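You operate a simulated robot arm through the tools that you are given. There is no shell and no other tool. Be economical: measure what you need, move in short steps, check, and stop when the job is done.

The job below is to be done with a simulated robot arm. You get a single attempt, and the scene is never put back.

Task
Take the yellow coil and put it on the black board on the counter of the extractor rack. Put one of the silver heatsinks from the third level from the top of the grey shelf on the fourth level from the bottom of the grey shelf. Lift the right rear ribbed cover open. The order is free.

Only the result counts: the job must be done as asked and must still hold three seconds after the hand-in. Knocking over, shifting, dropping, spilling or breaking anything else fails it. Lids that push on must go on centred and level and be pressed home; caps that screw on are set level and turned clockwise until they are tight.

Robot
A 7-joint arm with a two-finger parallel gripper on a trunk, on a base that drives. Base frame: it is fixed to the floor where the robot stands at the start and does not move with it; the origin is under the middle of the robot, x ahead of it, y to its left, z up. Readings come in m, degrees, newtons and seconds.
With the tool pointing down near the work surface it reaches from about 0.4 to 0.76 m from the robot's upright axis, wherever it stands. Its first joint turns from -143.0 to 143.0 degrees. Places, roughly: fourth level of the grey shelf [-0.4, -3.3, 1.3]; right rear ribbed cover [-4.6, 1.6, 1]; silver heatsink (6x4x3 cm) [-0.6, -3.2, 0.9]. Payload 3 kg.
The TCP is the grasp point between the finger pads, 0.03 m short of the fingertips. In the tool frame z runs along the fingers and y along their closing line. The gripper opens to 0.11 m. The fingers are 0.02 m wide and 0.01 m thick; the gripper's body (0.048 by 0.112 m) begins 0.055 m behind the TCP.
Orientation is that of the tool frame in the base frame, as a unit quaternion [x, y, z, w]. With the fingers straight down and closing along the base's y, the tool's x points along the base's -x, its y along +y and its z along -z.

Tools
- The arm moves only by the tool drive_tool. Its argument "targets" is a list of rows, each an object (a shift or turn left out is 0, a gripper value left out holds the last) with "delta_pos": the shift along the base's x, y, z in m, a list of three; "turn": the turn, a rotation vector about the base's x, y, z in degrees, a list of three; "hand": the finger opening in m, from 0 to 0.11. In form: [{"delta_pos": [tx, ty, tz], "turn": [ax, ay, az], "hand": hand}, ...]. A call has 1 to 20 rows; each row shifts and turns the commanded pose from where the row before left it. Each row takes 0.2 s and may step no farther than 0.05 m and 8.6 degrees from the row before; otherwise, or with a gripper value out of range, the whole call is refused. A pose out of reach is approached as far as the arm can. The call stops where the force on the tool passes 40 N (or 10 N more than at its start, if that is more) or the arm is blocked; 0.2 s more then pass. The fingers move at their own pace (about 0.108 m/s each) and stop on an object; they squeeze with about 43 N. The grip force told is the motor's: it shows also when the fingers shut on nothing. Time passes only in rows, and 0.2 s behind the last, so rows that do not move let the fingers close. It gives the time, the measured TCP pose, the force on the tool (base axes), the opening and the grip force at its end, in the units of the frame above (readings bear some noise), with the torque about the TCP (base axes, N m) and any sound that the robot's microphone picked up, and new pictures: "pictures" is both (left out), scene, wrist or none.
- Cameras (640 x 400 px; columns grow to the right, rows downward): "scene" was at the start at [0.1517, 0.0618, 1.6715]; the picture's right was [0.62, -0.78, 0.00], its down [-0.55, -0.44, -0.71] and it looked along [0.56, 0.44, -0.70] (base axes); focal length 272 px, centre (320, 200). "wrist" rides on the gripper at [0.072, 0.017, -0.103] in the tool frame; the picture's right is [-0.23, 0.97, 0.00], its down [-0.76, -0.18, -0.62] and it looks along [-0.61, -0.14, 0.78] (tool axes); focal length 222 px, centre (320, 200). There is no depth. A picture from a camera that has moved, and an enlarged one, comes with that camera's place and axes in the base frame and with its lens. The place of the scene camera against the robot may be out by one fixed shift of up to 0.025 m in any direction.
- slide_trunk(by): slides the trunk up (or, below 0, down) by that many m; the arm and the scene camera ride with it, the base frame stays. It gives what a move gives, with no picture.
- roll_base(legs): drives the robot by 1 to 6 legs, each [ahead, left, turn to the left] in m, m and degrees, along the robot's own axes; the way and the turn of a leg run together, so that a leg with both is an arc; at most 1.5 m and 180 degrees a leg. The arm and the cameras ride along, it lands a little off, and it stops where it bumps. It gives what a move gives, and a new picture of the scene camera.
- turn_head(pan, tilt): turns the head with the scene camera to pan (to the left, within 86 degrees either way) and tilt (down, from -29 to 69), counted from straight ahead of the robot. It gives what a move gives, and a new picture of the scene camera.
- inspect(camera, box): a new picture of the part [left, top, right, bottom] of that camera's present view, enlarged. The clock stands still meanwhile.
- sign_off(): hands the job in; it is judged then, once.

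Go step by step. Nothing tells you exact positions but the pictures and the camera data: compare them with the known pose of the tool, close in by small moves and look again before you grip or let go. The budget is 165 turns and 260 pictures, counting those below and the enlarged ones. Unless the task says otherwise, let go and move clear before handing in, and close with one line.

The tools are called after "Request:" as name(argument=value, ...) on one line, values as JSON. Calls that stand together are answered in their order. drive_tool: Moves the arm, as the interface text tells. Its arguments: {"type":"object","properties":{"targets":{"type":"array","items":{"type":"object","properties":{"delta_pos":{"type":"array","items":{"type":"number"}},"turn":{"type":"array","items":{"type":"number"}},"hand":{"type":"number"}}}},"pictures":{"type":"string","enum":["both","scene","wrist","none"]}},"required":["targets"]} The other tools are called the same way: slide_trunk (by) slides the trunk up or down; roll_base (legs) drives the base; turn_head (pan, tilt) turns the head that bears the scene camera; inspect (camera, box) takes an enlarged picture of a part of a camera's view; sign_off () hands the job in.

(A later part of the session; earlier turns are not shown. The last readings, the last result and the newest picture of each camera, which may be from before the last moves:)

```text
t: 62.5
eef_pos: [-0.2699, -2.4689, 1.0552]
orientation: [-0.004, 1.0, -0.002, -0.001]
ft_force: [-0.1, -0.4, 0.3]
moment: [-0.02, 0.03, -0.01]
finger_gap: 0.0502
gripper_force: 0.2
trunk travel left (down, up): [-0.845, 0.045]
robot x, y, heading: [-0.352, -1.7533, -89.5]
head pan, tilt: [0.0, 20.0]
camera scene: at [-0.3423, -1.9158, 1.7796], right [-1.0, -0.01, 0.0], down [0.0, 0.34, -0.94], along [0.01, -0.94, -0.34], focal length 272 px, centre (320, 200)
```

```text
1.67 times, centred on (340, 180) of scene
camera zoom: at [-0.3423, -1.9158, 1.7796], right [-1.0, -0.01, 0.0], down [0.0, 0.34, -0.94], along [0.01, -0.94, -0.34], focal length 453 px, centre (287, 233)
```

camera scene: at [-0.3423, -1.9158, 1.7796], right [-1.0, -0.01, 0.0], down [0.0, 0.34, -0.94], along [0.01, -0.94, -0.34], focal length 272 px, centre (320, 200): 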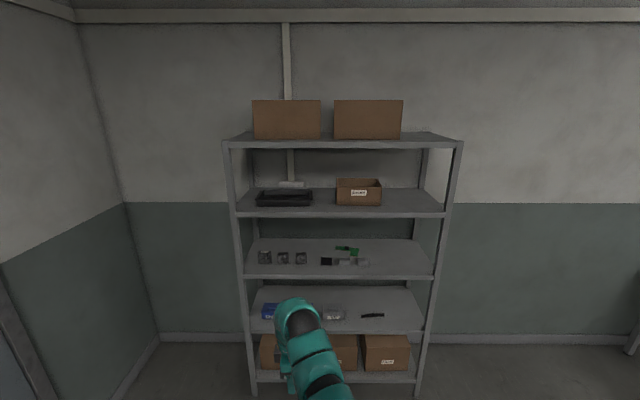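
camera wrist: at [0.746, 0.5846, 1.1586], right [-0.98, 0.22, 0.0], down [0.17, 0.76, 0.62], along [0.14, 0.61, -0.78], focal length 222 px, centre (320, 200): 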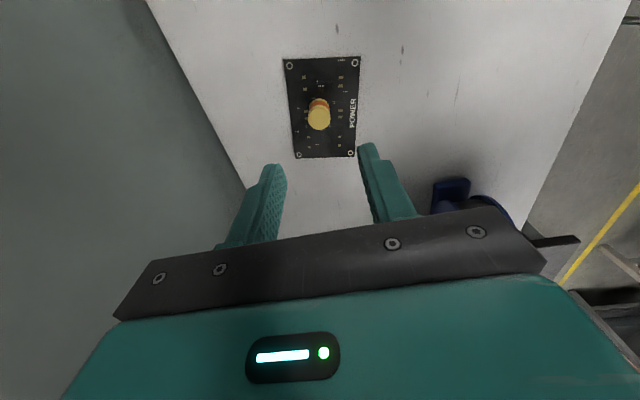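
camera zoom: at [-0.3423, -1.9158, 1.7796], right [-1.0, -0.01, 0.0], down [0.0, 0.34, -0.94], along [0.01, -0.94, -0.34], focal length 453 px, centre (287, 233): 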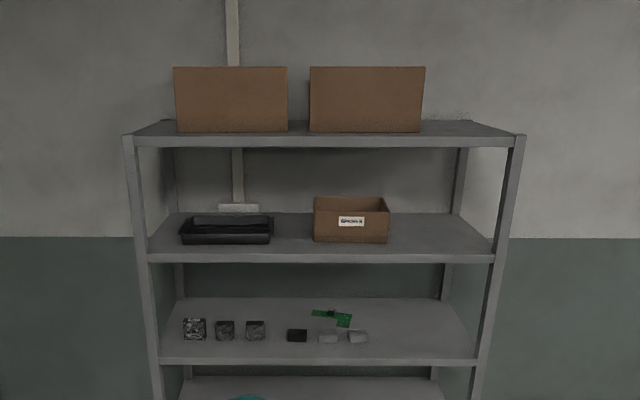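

The silver heatsinks are on the middle level (z ≈ 0.9), right of the black one, about 0.1 m behind the front edge. I turn the tool back and pitch it forward, lower the trunk, and look.

Request:
slide_trunk(by=-0.36)

Request:
drive_tool(targets=[{"turn": [0, 0, -8.2], "delta_pos": [0, 0.02, 0.02]}, {"turn": [0, 0, -8.2], "delta_pos": [0, 0.02, 0.02]}, {"turn": [0, 0, -8.2], "delta_pos": [0, 0.02, 0.02]}, {"turn": [0, 0, -8.2], "delta_pos": [0, 0.02, 0.02]}, {"turn": [0, 0, -8.2], "delta_pos": [0, 0.02, 0.02]}, {"turn": [0, 0, -8.2], "delta_pos": [0, 0.02, 0.02]}, {"turn": [0, 0, -8.2], "delta_pos": [0, 0, 0.02]}, {"turn": [0, 0, -8.2], "delta_pos": [0, 0, 0.02]}, {"turn": [0, 0, -8.2], "delta_pos": [0, 0, 0.02]}, {"turn": [0, 0, -8.2], "delta_pos": [0, 0, 0.02]}, {"turn": [0, 0, -7.4], "delta_pos": [0, 0, 0.02]}, {"turn": [-8, 0, 0]}, {"turn": [-8, 0, 0]}, {"turn": [-8, 0, 0]}, {"turn": [-8, 0, 0]}, {"turn": [-8, 0, 0]}, {"hand": 0.09}], pictures="both")

```text
t: 66.0
eef_pos: [-0.2686, -2.4671, 0.6963]
orientation: [-0.004, 1.0, -0.001, -0.001]
ft_force: [-0.1, -0.5, 0.3]
moment: [0.01, -0.03, -0.01]
finger_gap: 0.0505
gripper_force: 0.1
trunk travel left (down, up): [-0.485, 0.405]
robot x, y, heading: [-0.3497, -1.7565, -89.7]
head pan, tilt: [0.0, 20.0]
```

```text
t: 69.5
eef_pos: [-0.279, -2.4456, 0.8289]
orientation: [0.667, 0.678, -0.222, 0.213]
ft_force: [0.4, 0.3, 0.2]
moment: [0.04, 0.02, -0.02]
finger_gap: 0.0902
gripper_force: 0.1
out of reach, approached as far as the arm can: row 4, 5, 6, 8, 12, 13
trunk travel left (down, up): [-0.485, 0.405]
robot x, y, heading: [-0.3498, -1.7501, -89.6]
head pan, tilt: [0.0, 20.0]
camera scene: at [-0.3422, -1.9152, 1.4197], right [-1.0, -0.01, 0.0], down [0.0, 0.34, -0.94], along [0.01, -0.94, -0.34], focal length 272 px, centre (320, 200)
camera wrist: at [-0.2632, -2.3252, 0.8703], right [0.98, -0.17, 0.12], down [-0.16, -0.25, 0.95], along [-0.13, -0.95, -0.28], focal length 222 px, centre (320, 200)
```

scene: 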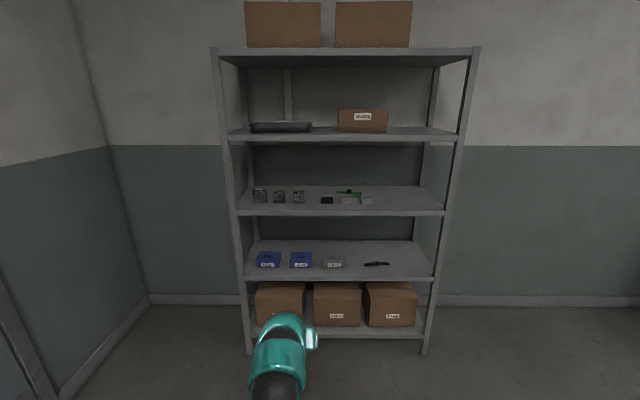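
wrist: 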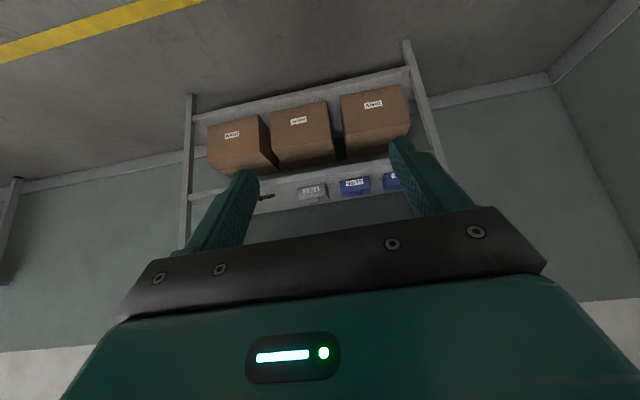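

Tool is pitched forward with its closing line along x. I enlarge the middle level.

Request:
inspect(camera="scene", box=[230, 160, 460, 304])

Request:
inspect(camera="scene", box=[310, 180, 390, 230])

```text
2.78 times, centred on (345, 232) of scene
camera zoom: at [-0.3422, -1.9152, 1.4197], right [-1.0, -0.01, 0.0], down [0.0, 0.34, -0.94], along [0.01, -0.94, -0.34], focal length 755 px, centre (251, 111)
```

zoom: 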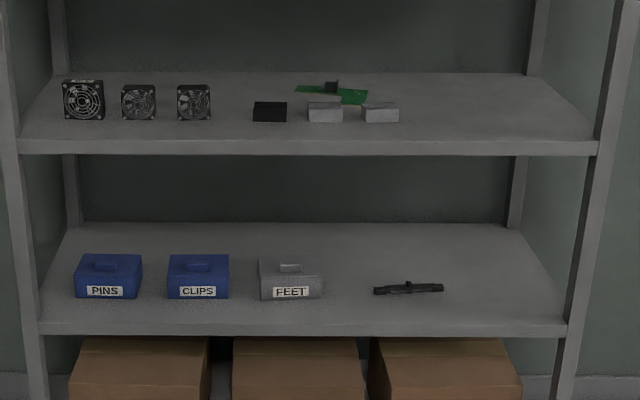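

```text
8.00 times, centred on (350, 205) of scene
camera zoom: at [-0.3422, -1.9152, 1.4197], right [-1.0, -0.01, 0.0], down [0.0, 0.34, -0.94], along [0.01, -0.94, -0.34], focal length 2174 px, centre (80, 160)
```

zoom: 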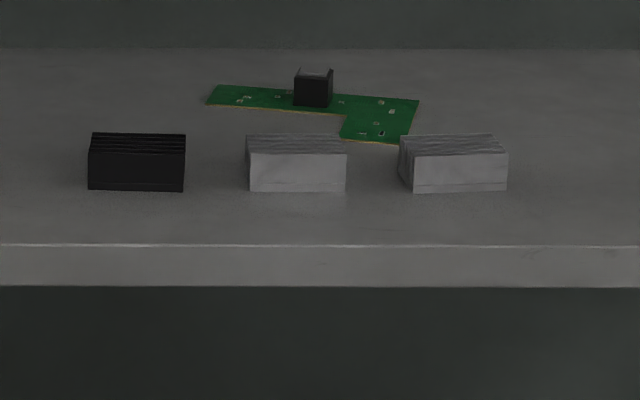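

I take the right silver heatsink, at about (-0.572, -3.235). I raise the trunk, shift right and move closer for a wrist view.

Request:
slide_trunk(by=0.16)

Request:
roll_base(legs=[[0, -0.293, -0.4], [0.55, 0, 0]])

Request:
drive_tool(targets=[{"delta_pos": [0, 0, 0]}], pictures="wrist")

```text
t: 71.4
eef_pos: [-0.2811, -2.4446, 0.99]
orientation: [0.667, 0.678, -0.221, 0.215]
ft_force: [0.2, 0.7, 0.1]
moment: [-0.01, -0.03, -0.03]
finger_gap: 0.0899
gripper_force: 0.0
trunk travel left (down, up): [-0.645, 0.245]
robot x, y, heading: [-0.3539, -1.7507, -89.4]
head pan, tilt: [0.0, 20.0]
```

```text
t: 76.1
eef_pos: [-0.5608, -2.9981, 0.9897]
orientation: [0.667, 0.679, -0.22, 0.213]
ft_force: [0.4, -0.3, -0.5]
moment: [-0.02, -0.03, -0.03]
finger_gap: 0.0898
gripper_force: 0.1
trunk travel left (down, up): [-0.645, 0.245]
robot x, y, heading: [-0.6344, -2.3015, -89.5]
head pan, tilt: [0.0, 20.0]
camera scene: at [-0.6239, -2.4678, 1.5796], right [-1.0, -0.01, 0.0], down [0.0, 0.34, -0.94], along [0.01, -0.94, -0.34], focal length 272 px, centre (320, 200)
```

scene: 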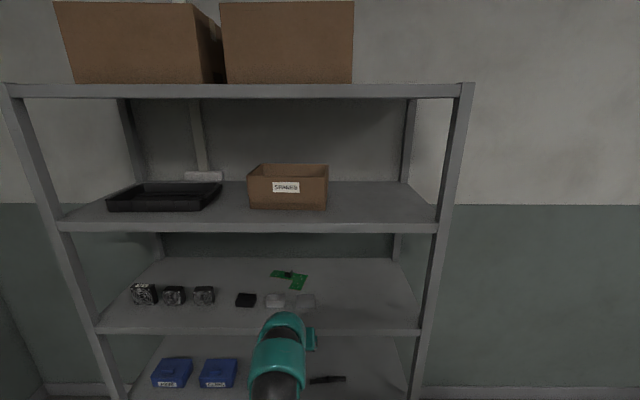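

```text
t: 76.5
eef_pos: [-0.561, -2.9973, 0.9886]
orientation: [0.667, 0.679, -0.22, 0.214]
ft_force: [0.5, -0.4, 0.1]
moment: [0.02, 0.01, 0.0]
finger_gap: 0.0901
gripper_force: 0.0
trunk travel left (down, up): [-0.645, 0.245]
robot x, y, heading: [-0.6359, -2.3029, -89.6]
head pan, tilt: [0.0, 20.0]
camera wrist: at [-0.5446, -2.8774, 1.0303], right [0.98, -0.17, 0.12], down [-0.16, -0.26, 0.95], along [-0.13, -0.95, -0.28], focal length 222 px, centre (320, 200)
```

wrist: 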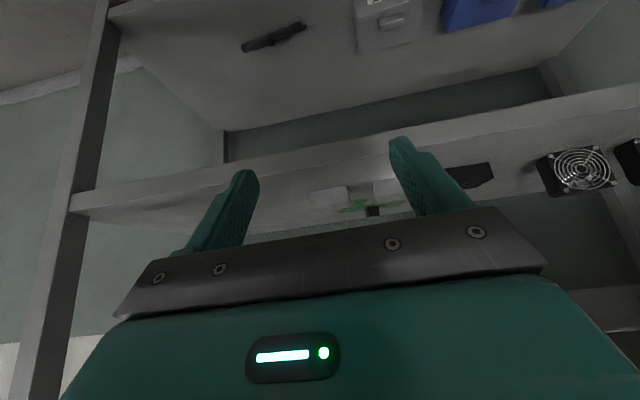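

Request:
inspect(camera="wrist", box=[240, 140, 400, 240])

```text
4.00 times, centred on (320, 190) of wrist
camera zoom: at [-0.5446, -2.8774, 1.0303], right [0.98, -0.17, 0.12], down [-0.16, -0.26, 0.95], along [-0.13, -0.95, -0.28], focal length 888 px, centre (320, 240)
```

zoom: 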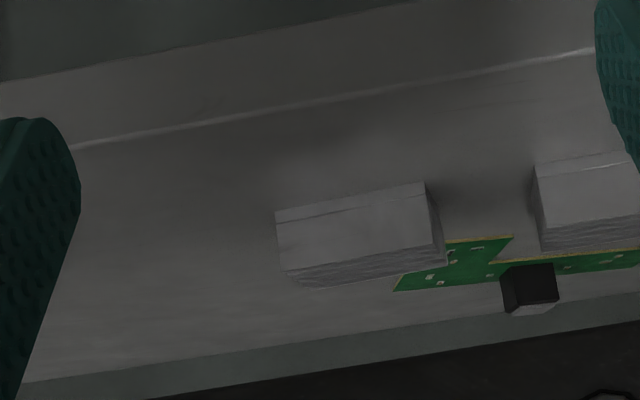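

The heatsink's centre comes out at (-0.576, -3.23), shelf top at z ≈ 0.917, square with the axes. I shift 15 mm in x, raise slightly, and drive in 0.18 m.

Request:
drive_tool(targets=[{"delta_pos": [-0.015, 0, 0.01]}, {"delta_pos": [0, 0, 0]}], pictures="none")

Request:
roll_base(legs=[[0.18, 0, 0]])

Request:
drive_tool(targets=[{"delta_pos": [0, 0, 0]}], pictures="wrist")

```text
t: 77.1
eef_pos: [-0.5746, -2.9971, 0.9992]
orientation: [0.667, 0.679, -0.22, 0.214]
ft_force: [0.2, 0.2, -0.3]
moment: [-0.01, 0.02, -0.01]
finger_gap: 0.0899
gripper_force: 0.1
trunk travel left (down, up): [-0.645, 0.245]
robot x, y, heading: [-0.6348, -2.3052, -89.7]
head pan, tilt: [0.0, 20.0]
```

```text
t: 78.6
eef_pos: [-0.5762, -3.177, 0.9994]
orientation: [0.669, 0.677, -0.221, 0.213]
ft_force: [-0.1, 0.8, 0.0]
moment: [0.01, 0.0, 0.01]
finger_gap: 0.0901
gripper_force: 0.1
trunk travel left (down, up): [-0.645, 0.245]
robot x, y, heading: [-0.6336, -2.4821, -89.6]
head pan, tilt: [0.0, 20.0]
camera scene: at [-0.6231, -2.6466, 1.5795], right [-1.0, -0.01, 0.0], down [0.0, 0.34, -0.94], along [0.01, -0.94, -0.34], focal length 272 px, centre (320, 200)
```

scene: 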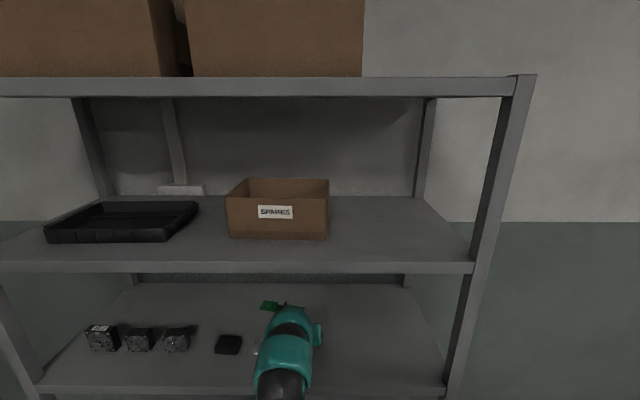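

```text
t: 79.0
eef_pos: [-0.5752, -3.1761, 0.9978]
orientation: [0.668, 0.677, -0.222, 0.214]
ft_force: [1.1, -0.9, -0.1]
moment: [0.02, -0.01, 0.02]
finger_gap: 0.0901
gripper_force: 0.0
trunk travel left (down, up): [-0.645, 0.245]
robot x, y, heading: [-0.632, -2.4817, -89.8]
head pan, tilt: [0.0, 20.0]
camera wrist: at [-0.5585, -3.0564, 1.0404], right [0.98, -0.18, 0.12], down [-0.16, -0.26, 0.95], along [-0.14, -0.95, -0.28], focal length 222 px, centre (320, 200)
```

wrist: 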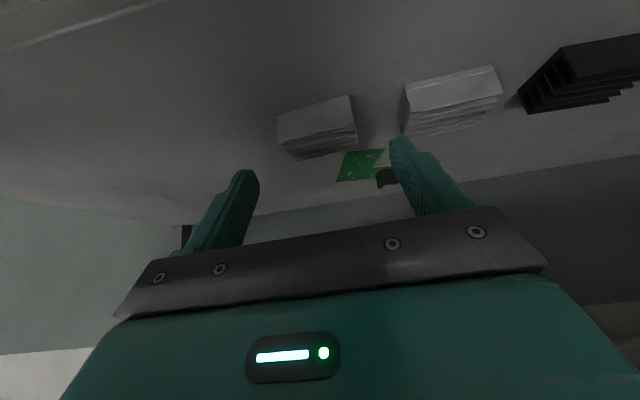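

Agrees: front face at y -3.205, centre x -0.577. I go forward 36 mm, then down to just above the shelf.

Request:
drive_tool(targets=[{"delta_pos": [-0.001, -0.018, 0]}, {"delta_pos": [0, -0.018, 0]}, {"delta_pos": [0, 0, -0.02]}, {"delta_pos": [0, 0, -0.018]}, {"delta_pos": [0, 0, 0]}], pictures="wrist")

```text
t: 80.2
eef_pos: [-0.5765, -3.2123, 0.9597]
orientation: [0.668, 0.677, -0.221, 0.214]
ft_force: [-0.4, 0.5, -0.3]
moment: [-0.02, 0.03, -0.02]
finger_gap: 0.0901
gripper_force: 0.1
trunk travel left (down, up): [-0.645, 0.245]
robot x, y, heading: [-0.6316, -2.4842, -89.6]
head pan, tilt: [0.0, 20.0]
camera wrist: at [-0.5603, -3.0923, 1.0025], right [0.98, -0.18, 0.12], down [-0.16, -0.26, 0.95], along [-0.14, -0.95, -0.28], focal length 222 px, centre (320, 200)
```

wrist: 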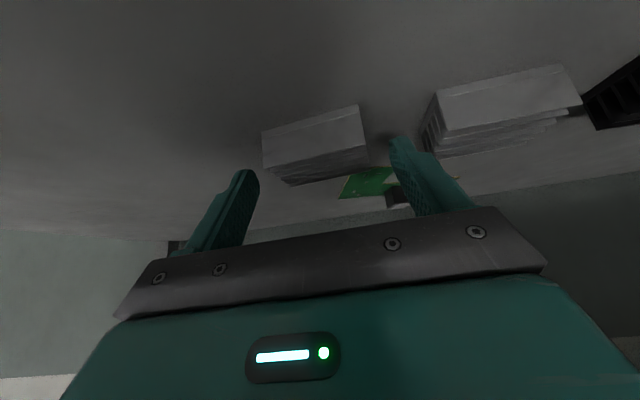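

Fingers straddle the heatsink evenly. I descend 7 mm more and close.

Request:
drive_tool(targets=[{"delta_pos": [0, -0.001, -0.004]}, {"delta_pos": [0, 0, -0.004]}, {"hand": 0.0}, {"hand": 0.0}, {"hand": 0.0}, {"hand": 0.0}], pictures="wrist")

Request:
inspect(camera="wrist", box=[220, 80, 460, 230])

```text
t: 81.6
eef_pos: [-0.5769, -3.2127, 0.9541]
orientation: [0.668, 0.677, -0.222, 0.213]
ft_force: [-0.8, -1.4, 2.5]
moment: [-0.09, -0.13, 0.0]
finger_gap: 0.059
gripper_force: 42.4
trunk travel left (down, up): [-0.645, 0.245]
robot x, y, heading: [-0.6288, -2.484, -89.6]
head pan, tilt: [0.0, 20.0]
camera wrist: at [-0.5598, -3.0929, 0.995], right [0.98, -0.18, 0.12], down [-0.16, -0.25, 0.95], along [-0.14, -0.95, -0.28], focal length 222 px, centre (320, 200)
```

wrist: 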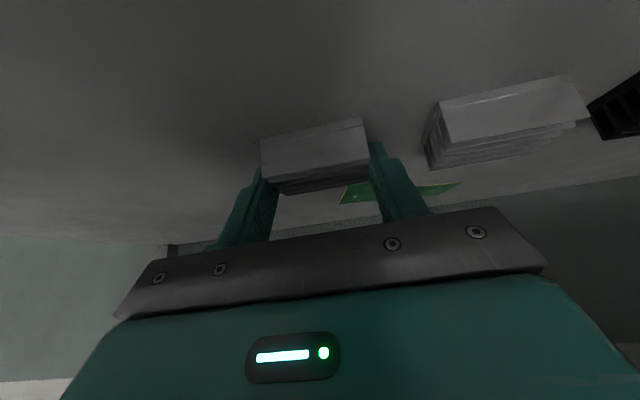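

```text
2.67 times, centred on (340, 155) of wrist
camera zoom: at [-0.5598, -3.0929, 0.995], right [0.98, -0.18, 0.12], down [-0.16, -0.25, 0.95], along [-0.14, -0.95, -0.28], focal length 592 px, centre (267, 320)
```

zoom: 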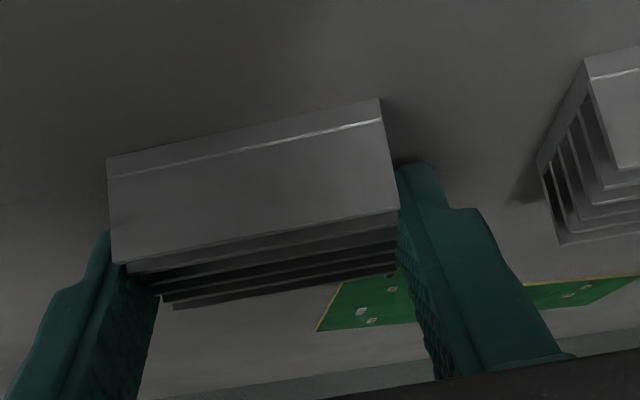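

Held (59 mm). I lift 3 cm, back out of the shelf and raise the trunk.

Request:
drive_tool(targets=[{"delta_pos": [0, 0, 0.02]}, {"delta_pos": [0, 0, 0.02]}, {"delta_pos": [0, 0, 0]}], pictures="wrist")

Request:
roll_base(legs=[[-0.4, 0, 0]])

Request:
slide_trunk(by=0.24)

Request:
drive_tool(targets=[{"delta_pos": [0, 0.02, 0.03]}, {"delta_pos": [0, 0.02, 0.03]}, {"delta_pos": [0, 0.02, 0.03]}, {"delta_pos": [0, 0.02, 0.03]}, {"delta_pos": [0, 0.02, 0.03]}, {"delta_pos": [0, 0.02, 0.03]}, {"delta_pos": [0, 0, 0]}], pictures="both")

```text
t: 82.4
eef_pos: [-0.5757, -3.2122, 0.9934]
orientation: [0.668, 0.678, -0.221, 0.214]
ft_force: [-0.1, -0.5, -1.3]
moment: [0.0, 0.01, 0.01]
finger_gap: 0.0593
gripper_force: 43.2
trunk travel left (down, up): [-0.645, 0.245]
robot x, y, heading: [-0.6313, -2.4825, -89.5]
head pan, tilt: [0.0, 20.0]
camera wrist: at [-0.5593, -3.0917, 1.0355], right [0.98, -0.17, 0.12], down [-0.16, -0.25, 0.95], along [-0.14, -0.95, -0.28], focal length 222 px, centre (320, 200)
```

wrist: 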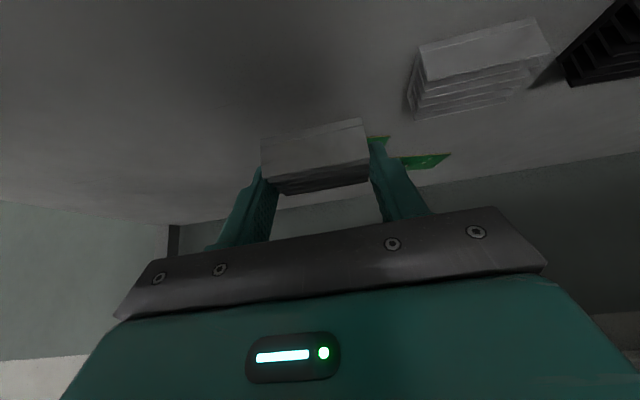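

```text
t: 84.9
eef_pos: [-0.5755, -2.8123, 0.9937]
orientation: [0.667, 0.679, -0.221, 0.214]
ft_force: [-0.8, 0.5, -0.2]
moment: [-0.01, -0.03, 0.03]
finger_gap: 0.0592
gripper_force: 42.9
trunk travel left (down, up): [-0.645, 0.245]
robot x, y, heading: [-0.6351, -2.0821, -89.4]
head pan, tilt: [0.0, 20.0]
camera scene: at [-0.6255, -2.2451, 1.5798], right [-1.0, -0.01, 0.0], down [0.0, 0.34, -0.94], along [0.01, -0.94, -0.34], focal length 272 px, centre (320, 200)
```

scene: 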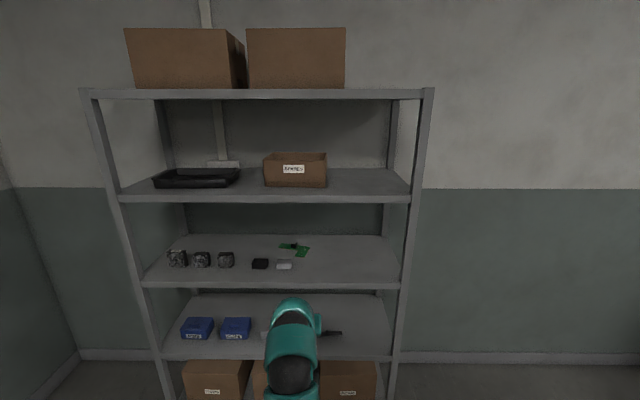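

```text
t: 87.4
eef_pos: [-0.5753, -2.8123, 1.2342]
orientation: [0.666, 0.679, -0.221, 0.214]
ft_force: [0.7, -0.7, -1.1]
moment: [0.0, -0.02, 0.04]
finger_gap: 0.0595
gripper_force: 43.1
trunk travel left (down, up): [-0.885, 0.005]
robot x, y, heading: [-0.6366, -2.0842, -89.5]
head pan, tilt: [0.0, 20.0]
```

```text
t: 89.0
eef_pos: [-0.5766, -2.6991, 1.3985]
orientation: [0.666, 0.678, -0.223, 0.216]
ft_force: [-0.5, -0.4, -0.9]
moment: [0.04, 0.02, -0.02]
finger_gap: 0.0593
gripper_force: 42.5
out of reach, approached as far as the arm can: row 6
trunk travel left (down, up): [-0.885, 0.005]
robot x, y, heading: [-0.6341, -2.0833, -89.4]
head pan, tilt: [0.0, 20.0]
camera scene: at [-0.6256, -2.2465, 1.8196], right [-1.0, -0.01, 0.0], down [0.0, 0.34, -0.94], along [0.01, -0.94, -0.34], focal length 272 px, centre (320, 200)
camera wrist: at [-0.5609, -2.5796, 1.4388], right [0.98, -0.17, 0.12], down [-0.16, -0.25, 0.95], along [-0.13, -0.95, -0.27], focal length 222 px, centre (320, 200)
```

scene: 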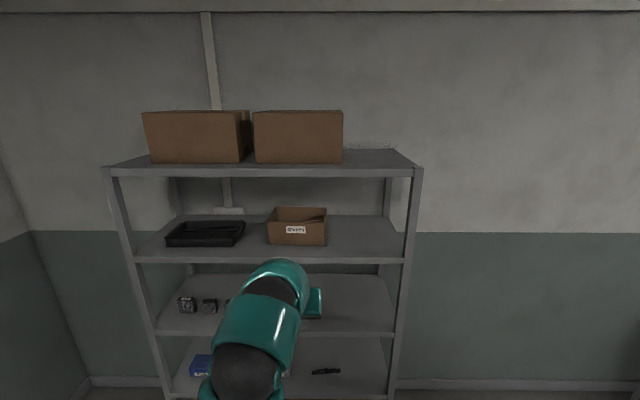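
wrist: 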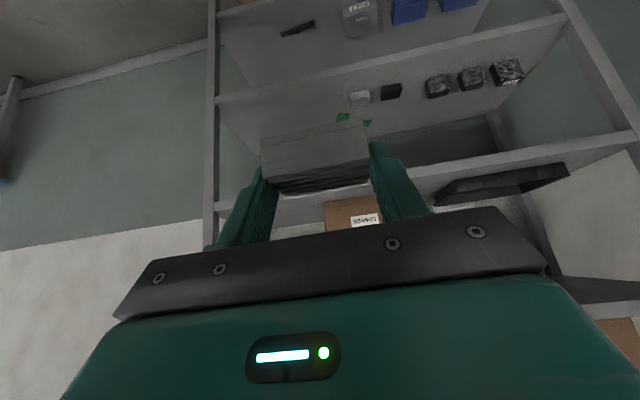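

Now level with the upper shelf. The free spot is right of the SPARES box, around x -0.79. I shift right and come closer, then measure the shelf height.

Request:
roll_base(legs=[[0, -0.213, -0.4], [0.24, 0, 0]])

Request:
drive_tool(targets=[{"delta_pos": [0, 0, 0]}], pictures="wrist")

Request:
inspect(camera="scene", box=[220, 180, 460, 330])

```text
t: 92.1
eef_pos: [-0.7962, -2.9438, 1.3981]
orientation: [0.67, 0.675, -0.224, 0.214]
ft_force: [0.4, 0.1, -0.3]
moment: [0.07, 0.02, -0.01]
finger_gap: 0.0593
gripper_force: 43.6
trunk travel left (down, up): [-0.885, 0.005]
robot x, y, heading: [-0.8481, -2.3223, -90.1]
head pan, tilt: [0.0, 20.0]
camera scene: at [-0.8408, -2.489, 1.8195], right [-1.0, 0.0, 0.0], down [0.0, 0.34, -0.94], along [0.0, -0.94, -0.34], focal length 272 px, centre (320, 200)
```

scene: 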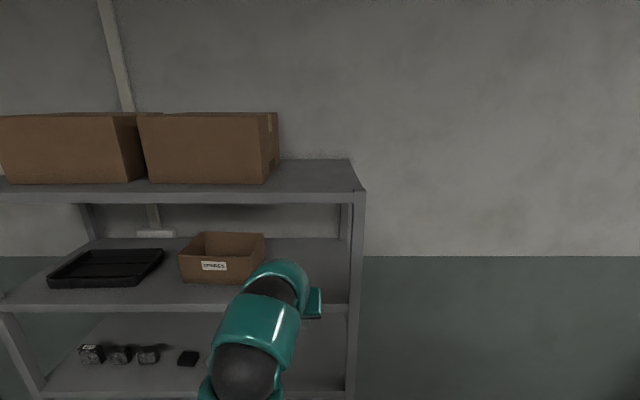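

```text
t: 92.5
eef_pos: [-0.7963, -2.9421, 1.3978]
orientation: [0.67, 0.675, -0.224, 0.214]
ft_force: [0.3, 0.0, 0.0]
moment: [0.01, 0.0, -0.05]
finger_gap: 0.0592
gripper_force: 43.5
trunk travel left (down, up): [-0.885, 0.005]
robot x, y, heading: [-0.8479, -2.3244, -90.0]
head pan, tilt: [0.0, 20.0]
camera wrist: at [-0.7794, -2.8217, 1.4389], right [0.98, -0.18, 0.12], down [-0.16, -0.25, 0.95], along [-0.14, -0.95, -0.27], focal length 222 px, centre (320, 200)
```

wrist: 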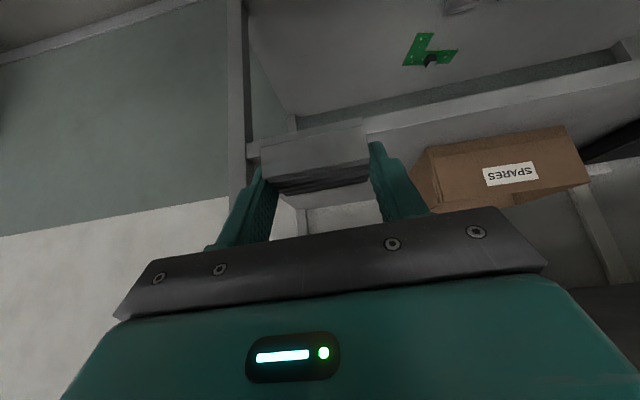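

```text
2.67 times, centred on (340, 255) of scene
camera zoom: at [-0.8407, -2.4875, 1.8197], right [-1.0, 0.0, 0.0], down [0.0, 0.34, -0.94], along [0.0, -0.94, -0.34], focal length 725 px, centre (267, 53)
```

zoom: 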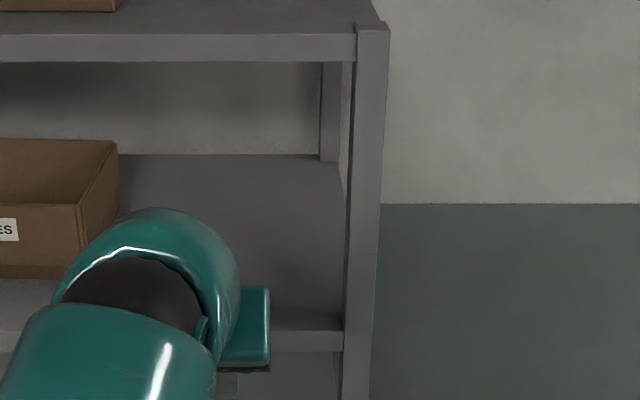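

Request:
inspect(camera="wrist", box=[360, 60, 600, 210])

```text
2.67 times, centred on (480, 135) of wrist
camera zoom: at [-0.7794, -2.8217, 1.4389], right [0.98, -0.18, 0.12], down [-0.16, -0.25, 0.95], along [-0.14, -0.95, -0.27], focal length 592 px, centre (-107, 373)
```

zoom: 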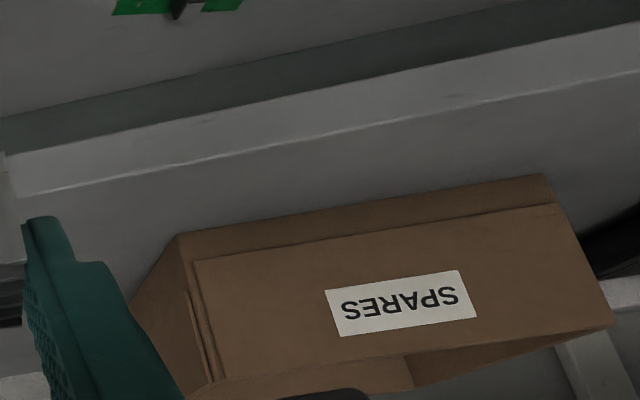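

The shelf top comes out near z 1.265; placing height for the TCP is about 1.30. I lower to 1.335 and drive in 0.25 m.

Request:
drive_tool(targets=[{"delta_pos": [0, 0, -0.03]}, {"delta_pos": [0, 0, -0.033]}, {"delta_pos": [0, 0, 0]}], pictures="none")

Request:
roll_base(legs=[[0.14, 0, 0]])

Request:
drive_tool(targets=[{"delta_pos": [0, 0, 0]}], pictures="wrist")

```text
t: 93.3
eef_pos: [-0.7941, -2.9425, 1.3351]
orientation: [0.67, 0.674, -0.225, 0.214]
ft_force: [0.8, -0.1, -0.2]
moment: [0.03, 0.0, 0.0]
finger_gap: 0.0594
gripper_force: 42.4
trunk travel left (down, up): [-0.885, 0.005]
robot x, y, heading: [-0.8518, -2.3278, -90.3]
head pan, tilt: [0.0, 20.0]
```

```text
t: 94.6
eef_pos: [-0.7943, -3.0871, 1.336]
orientation: [0.67, 0.674, -0.225, 0.214]
ft_force: [-0.8, 0.1, -0.7]
moment: [0.03, -0.01, -0.02]
finger_gap: 0.0593
gripper_force: 42.5
trunk travel left (down, up): [-0.885, 0.005]
robot x, y, heading: [-0.8462, -2.4671, -90.1]
head pan, tilt: [0.0, 20.0]
camera scene: at [-0.8411, -2.6314, 1.8195], right [-1.0, 0.0, 0.0], down [0.0, 0.34, -0.94], along [0.0, -0.94, -0.34], focal length 272 px, centre (320, 200)
```

scene: 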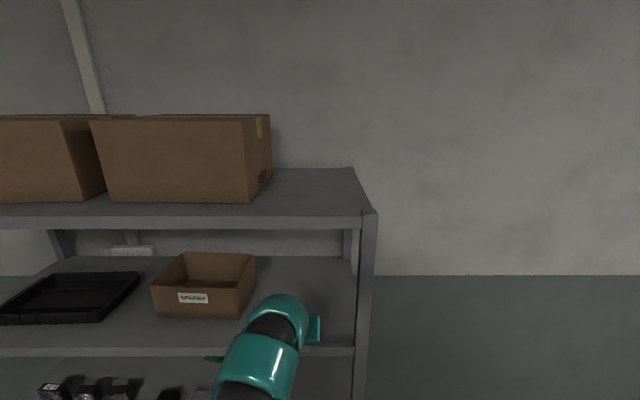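

```text
t: 95.0
eef_pos: [-0.7941, -3.0843, 1.3355]
orientation: [0.67, 0.675, -0.224, 0.214]
ft_force: [-0.8, -0.4, -1.0]
moment: [0.03, -0.01, 0.01]
finger_gap: 0.059
gripper_force: 43.6
trunk travel left (down, up): [-0.885, 0.005]
robot x, y, heading: [-0.8476, -2.467, -90.1]
head pan, tilt: [0.0, 20.0]
camera wrist: at [-0.7774, -2.964, 1.3765], right [0.98, -0.18, 0.12], down [-0.16, -0.25, 0.95], along [-0.14, -0.95, -0.27], focal length 222 px, centre (320, 200)
```

wrist: 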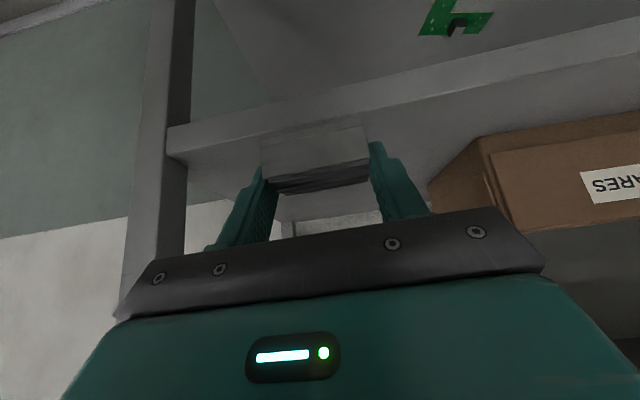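

Shelf edge again reads 1.266, and the heatsink's bottom is 3 cm above it. I drive in 0.11 m more.

Request:
roll_base(legs=[[0.11, 0, 0]])

Request:
drive_tool(targets=[{"delta_pos": [0, 0, -0.015]}, {"delta_pos": [0, 0, -0.012]}, {"delta_pos": [0, 0, 0]}], pictures="wrist")

```text
t: 96.2
eef_pos: [-0.7967, -3.1943, 1.3354]
orientation: [0.67, 0.675, -0.224, 0.214]
ft_force: [0.0, -0.5, -0.5]
moment: [0.04, -0.01, -0.01]
finger_gap: 0.0591
gripper_force: 43.1
trunk travel left (down, up): [-0.885, 0.005]
robot x, y, heading: [-0.8486, -2.577, -90.3]
head pan, tilt: [0.0, 20.0]
camera scene: at [-0.8418, -2.7405, 1.8196], right [-1.0, 0.0, 0.0], down [0.0, 0.34, -0.94], along [0.0, -0.94, -0.34], focal length 272 px, centre (320, 200)
```

scene: 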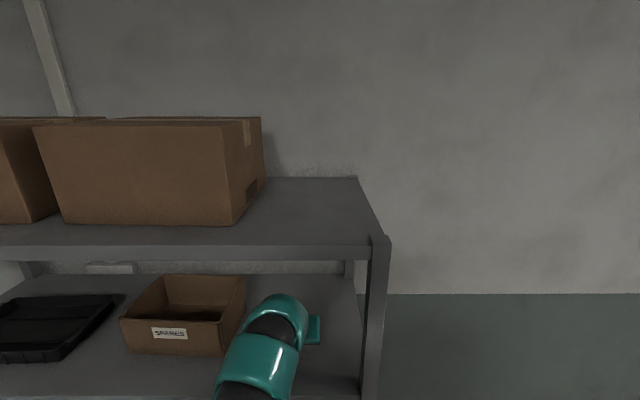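

```text
t: 97.0
eef_pos: [-0.7968, -3.1944, 1.3083]
orientation: [0.67, 0.674, -0.224, 0.215]
ft_force: [0.2, 0.4, -0.1]
moment: [-0.01, 0.04, 0.01]
finger_gap: 0.0592
gripper_force: 43.4
trunk travel left (down, up): [-0.885, 0.005]
robot x, y, heading: [-0.8492, -2.5712, -90.1]
head pan, tilt: [0.0, 20.0]
camera wrist: at [-0.7786, -3.0744, 1.3499], right [0.98, -0.18, 0.12], down [-0.16, -0.25, 0.95], along [-0.15, -0.95, -0.27], focal length 222 px, centre (320, 200)
```

wrist: 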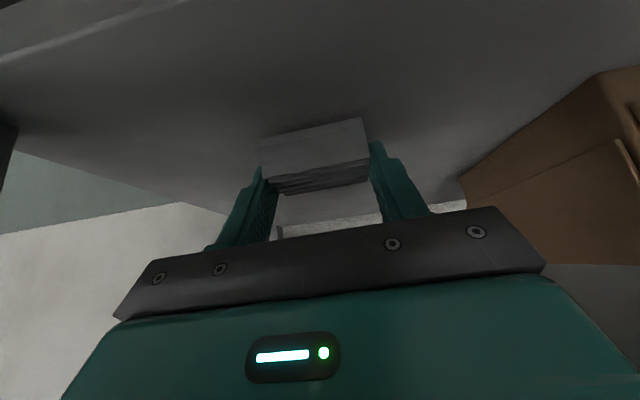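

Descend in 2 mm steps until contact.

Request:
drive_tool(targets=[{"delta_pos": [0, 0, -0.002]}, {"delta_pos": [0, 0, -0.002]}, {"delta_pos": [0, 0, -0.002]}, {"delta_pos": [0, 0, 0]}], pictures="wrist")

```text
t: 98.0
eef_pos: [-0.7965, -3.1949, 1.3039]
orientation: [0.671, 0.673, -0.226, 0.215]
ft_force: [0.4, -4.4, 8.5]
moment: [-0.02, -0.25, -0.14]
finger_gap: 0.0593
gripper_force: 43.0
trunk travel left (down, up): [-0.885, 0.005]
robot x, y, heading: [-0.85, -2.5774, -90.2]
head pan, tilt: [0.0, 20.0]
camera wrist: at [-0.7787, -3.0741, 1.3442], right [0.98, -0.18, 0.12], down [-0.16, -0.24, 0.96], along [-0.15, -0.95, -0.27], focal length 222 px, centre (320, 200)
```

wrist: 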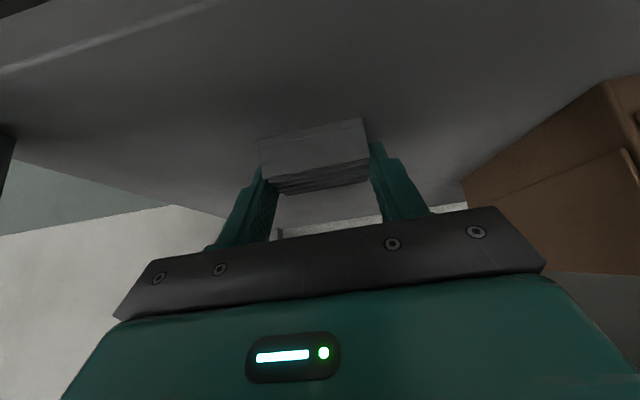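

Contact. I open, and retreat up and back along the tool.

Request:
drive_tool(targets=[{"hand": 0.07}, {"hand": 0.085}, {"hand": 0.09}, {"delta_pos": [0, 0.01, 0.015]}, {"delta_pos": [0, 0.01, 0.02]}, {"delta_pos": [0, 0, 0]}], pictures="wrist")

Request:
roll_base(legs=[[-0.5, 0, 0]])

Request:
inspect(camera="scene", box=[100, 100, 420, 300])

```text
t: 99.4
eef_pos: [-0.7958, -3.177, 1.3384]
orientation: [0.67, 0.675, -0.224, 0.215]
ft_force: [0.0, -0.8, -0.9]
moment: [0.02, 0.0, -0.01]
finger_gap: 0.0901
gripper_force: 0.1
trunk travel left (down, up): [-0.885, 0.005]
robot x, y, heading: [-0.8484, -2.5779, -90.3]
head pan, tilt: [0.0, 20.0]
camera wrist: at [-0.7776, -3.0561, 1.3787], right [0.98, -0.18, 0.12], down [-0.16, -0.25, 0.95], along [-0.15, -0.95, -0.27], focal length 222 px, centre (320, 200)
```

wrist: 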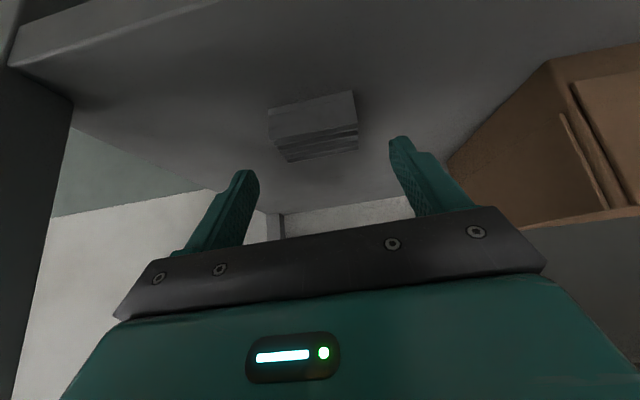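

```text
t: 102.2
eef_pos: [-0.796, -2.6974, 1.3383]
orientation: [0.672, 0.672, -0.225, 0.214]
ft_force: [-0.6, 0.2, 0.4]
moment: [0.02, 0.01, -0.01]
finger_gap: 0.0895
gripper_force: 0.0
trunk travel left (down, up): [-0.885, 0.005]
robot x, y, heading: [-0.8473, -2.0965, -90.7]
head pan, tilt: [0.0, 20.0]
camera scene: at [-0.8395, -2.2595, 1.8198], right [-1.0, 0.01, 0.0], down [0.0, 0.34, -0.94], along [-0.01, -0.94, -0.34], focal length 272 px, centre (320, 200)
```

scene: 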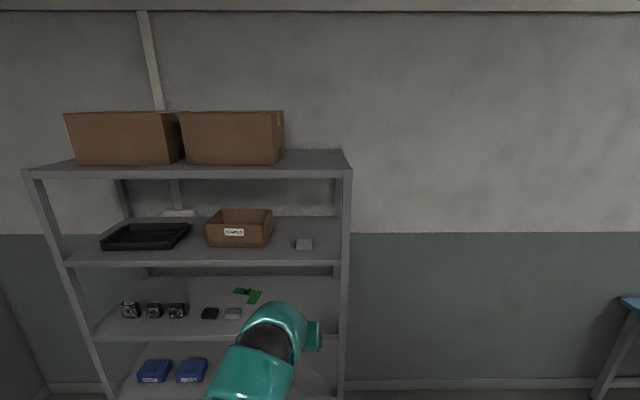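

```text
2.00 times, centred on (260, 200) of scene
camera zoom: at [-0.8395, -2.2595, 1.8198], right [-1.0, 0.01, 0.0], down [0.0, 0.34, -0.94], along [-0.01, -0.94, -0.34], focal length 543 px, centre (440, 200)
```

zoom: 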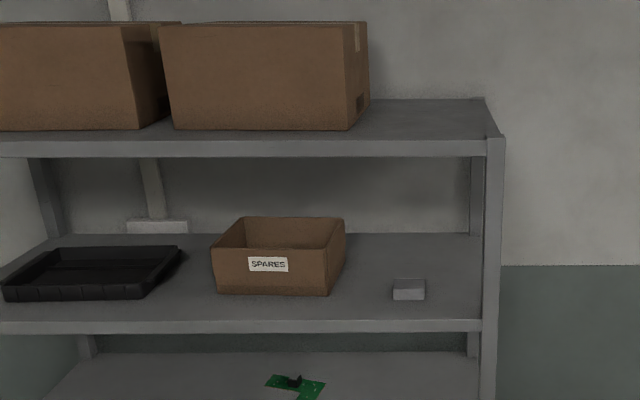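

The heatsink sits well on the fourth level. Now the ribbed cover around (-4.6, 1.6): I turn the robot to face west and look for a way.

Request:
roll_base(legs=[[0, 0, -90]])

Request:
turn_head(pan=-60, tilt=15)

```text
t: 106.5
eef_pos: [-1.4467, -2.1253, 1.3386]
orientation: [0.951, -0.019, -0.309, -0.014]
ft_force: [-0.2, -0.6, -0.4]
moment: [0.02, 0.01, 0.0]
finger_gap: 0.0899
gripper_force: 0.1
trunk travel left (down, up): [-0.885, 0.005]
robot x, y, heading: [-0.842, -2.0936, 177.2]
head pan, tilt: [0.0, 20.0]
camera scene: at [-1.0108, -2.0786, 1.8197], right [0.05, 1.0, 0.0], down [0.34, -0.02, -0.94], along [-0.94, 0.04, -0.34], focal length 272 px, centre (320, 200)
```

scene: 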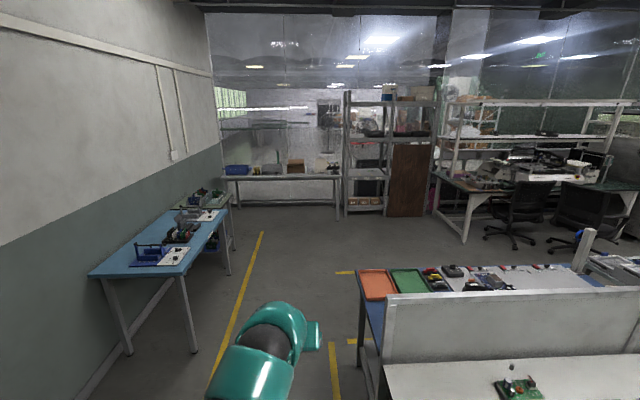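

```text
t: 107.8
eef_pos: [-1.4481, -2.1252, 1.3386]
orientation: [0.951, -0.019, -0.31, -0.014]
ft_force: [0.2, -0.3, 0.2]
moment: [0.04, 0.0, 0.0]
finger_gap: 0.09
gripper_force: 0.1
trunk travel left (down, up): [-0.885, 0.005]
robot x, y, heading: [-0.8435, -2.0981, 177.4]
head pan, tilt: [-60.0, 15.0]
camera scene: at [-0.9607, -2.0002, 1.8278], right [0.89, 0.46, 0.0], down [0.12, -0.23, -0.97], along [-0.44, 0.86, -0.26], focal length 272 px, centre (320, 200)
```

scene: 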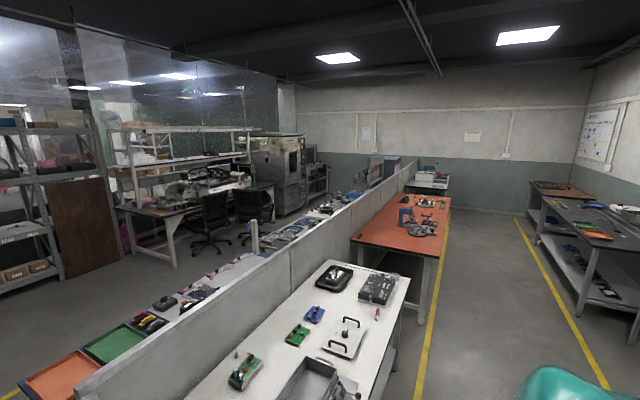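

Request:
inspect(camera="scene", box=[100, 110, 340, 260])

Request:
inspect(camera="scene", box=[200, 120, 300, 220])

```text
2.67 times, centred on (220, 185) of scene
camera zoom: at [-0.9607, -2.0002, 1.8278], right [0.89, 0.46, 0.0], down [0.12, -0.23, -0.97], along [-0.44, 0.86, -0.26], focal length 725 px, centre (587, 240)
```

zoom: 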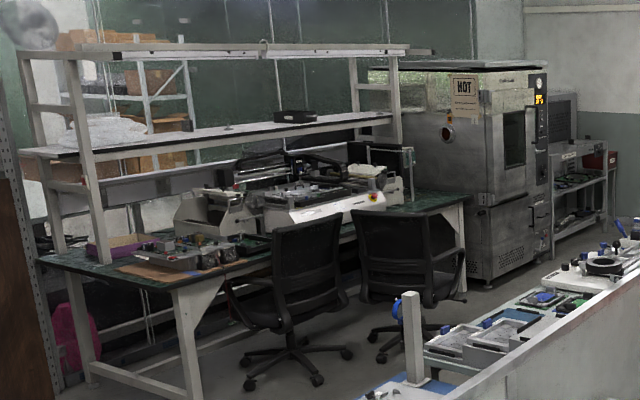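

```text
4.00 times, centred on (250, 170) of scene
camera zoom: at [-0.9607, -2.0002, 1.8278], right [0.89, 0.46, 0.0], down [0.12, -0.23, -0.97], along [-0.44, 0.86, -0.26], focal length 1087 px, centre (600, 320)
```

zoom: 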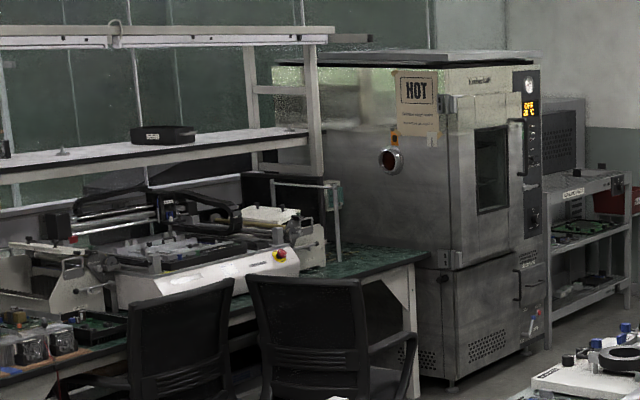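

The target area is the green desk with machines, near the oven. I drive west along the corridor, arm drawn in a little, then look.

Request:
roll_base(legs=[[0, 0, 2.6], [0, 0.15, 0], [1.2, 0, 0]])

Request:
turn_head(pan=0, tilt=35)

Request:
turn_head(pan=-50, tilt=30)

```text
t: 115.3
eef_pos: [-2.6297, -2.2944, 1.3366]
orientation: [0.951, -0.002, -0.31, -0.009]
ft_force: [-0.4, 0.8, 0.5]
moment: [-0.01, 0.03, 0.02]
finger_gap: 0.0903
gripper_force: 0.2
trunk travel left (down, up): [-0.885, 0.005]
robot x, y, heading: [-2.0328, -2.2479, 179.7]
head pan, tilt: [-60.0, 15.0]
camera scene: at [-2.1483, -2.1522, 1.8278], right [0.87, 0.49, 0.0], down [0.13, -0.23, -0.97], along [-0.47, 0.84, -0.26], focal length 272 px, centre (320, 200)
```

scene: 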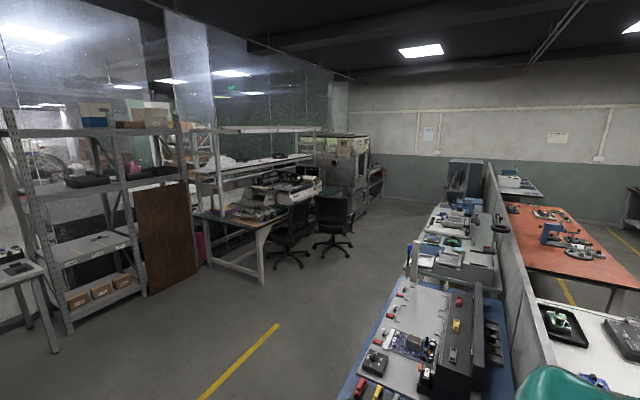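

```text
t: 116.6
eef_pos: [-2.6302, -2.2946, 1.3387]
orientation: [0.951, -0.001, -0.31, -0.009]
ft_force: [0.4, 0.2, 0.4]
moment: [0.0, 0.05, 0.03]
finger_gap: 0.0901
gripper_force: 0.0
trunk travel left (down, up): [-0.885, 0.005]
robot x, y, heading: [-2.0326, -2.2438, 179.6]
head pan, tilt: [0.0, 35.0]
camera scene: at [-2.1902, -2.2325, 1.7958], right [0.01, 1.0, 0.0], down [0.57, -0.01, -0.82], along [-0.82, 0.01, -0.57], focal length 272 px, centre (320, 200)
```

scene: 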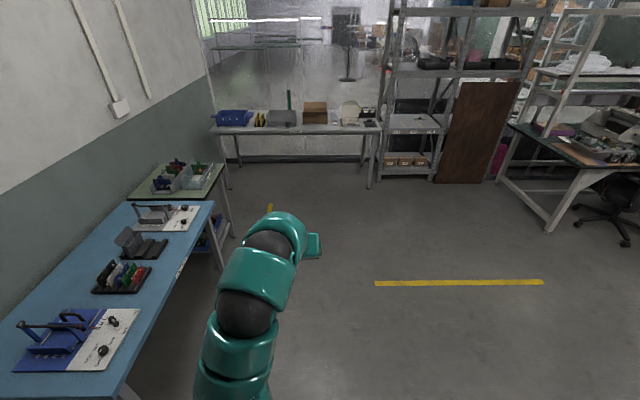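

```text
t: 117.7
eef_pos: [-2.6295, -2.2945, 1.3376]
orientation: [0.951, -0.001, -0.31, -0.008]
ft_force: [-0.5, 0.1, 0.2]
moment: [0.02, 0.02, 0.0]
finger_gap: 0.0904
gripper_force: 0.2
trunk travel left (down, up): [-0.885, 0.005]
robot x, y, heading: [-2.0297, -2.2432, 179.4]
head pan, tilt: [-50.0, 30.0]
camera scene: at [-2.1596, -2.1637, 1.8036], right [0.77, 0.63, 0.0], down [0.32, -0.39, -0.87], along [-0.55, 0.67, -0.5], focal length 272 px, centre (320, 200)
```

scene: 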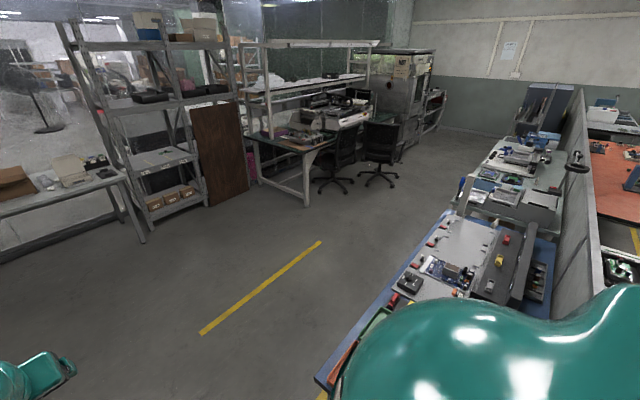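

Request:
inspect(camera="scene", box=[240, 60, 440, 220])

Request:
inspect(camera="scene", box=[290, 75, 390, 138])

```text
2.50 times, centred on (340, 140) of scene
camera zoom: at [-2.1596, -2.1637, 1.8036], right [0.77, 0.63, 0.0], down [0.32, -0.39, -0.87], along [-0.55, 0.67, -0.5], focal length 679 px, centre (270, 350)
```

zoom: 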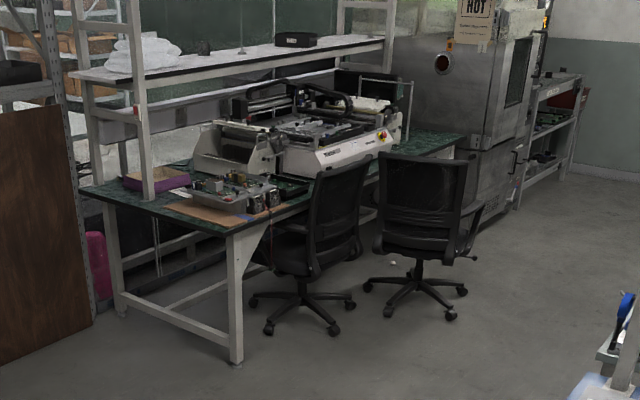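

```text
6.35 times, centred on (340, 106) of scene
camera zoom: at [-2.1596, -2.1637, 1.8036], right [0.77, 0.63, 0.0], down [0.32, -0.39, -0.87], along [-0.55, 0.67, -0.5], focal length 1725 px, centre (193, 794)
```

zoom: 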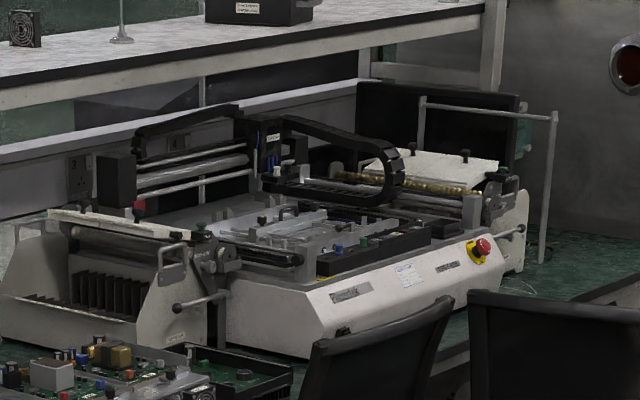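

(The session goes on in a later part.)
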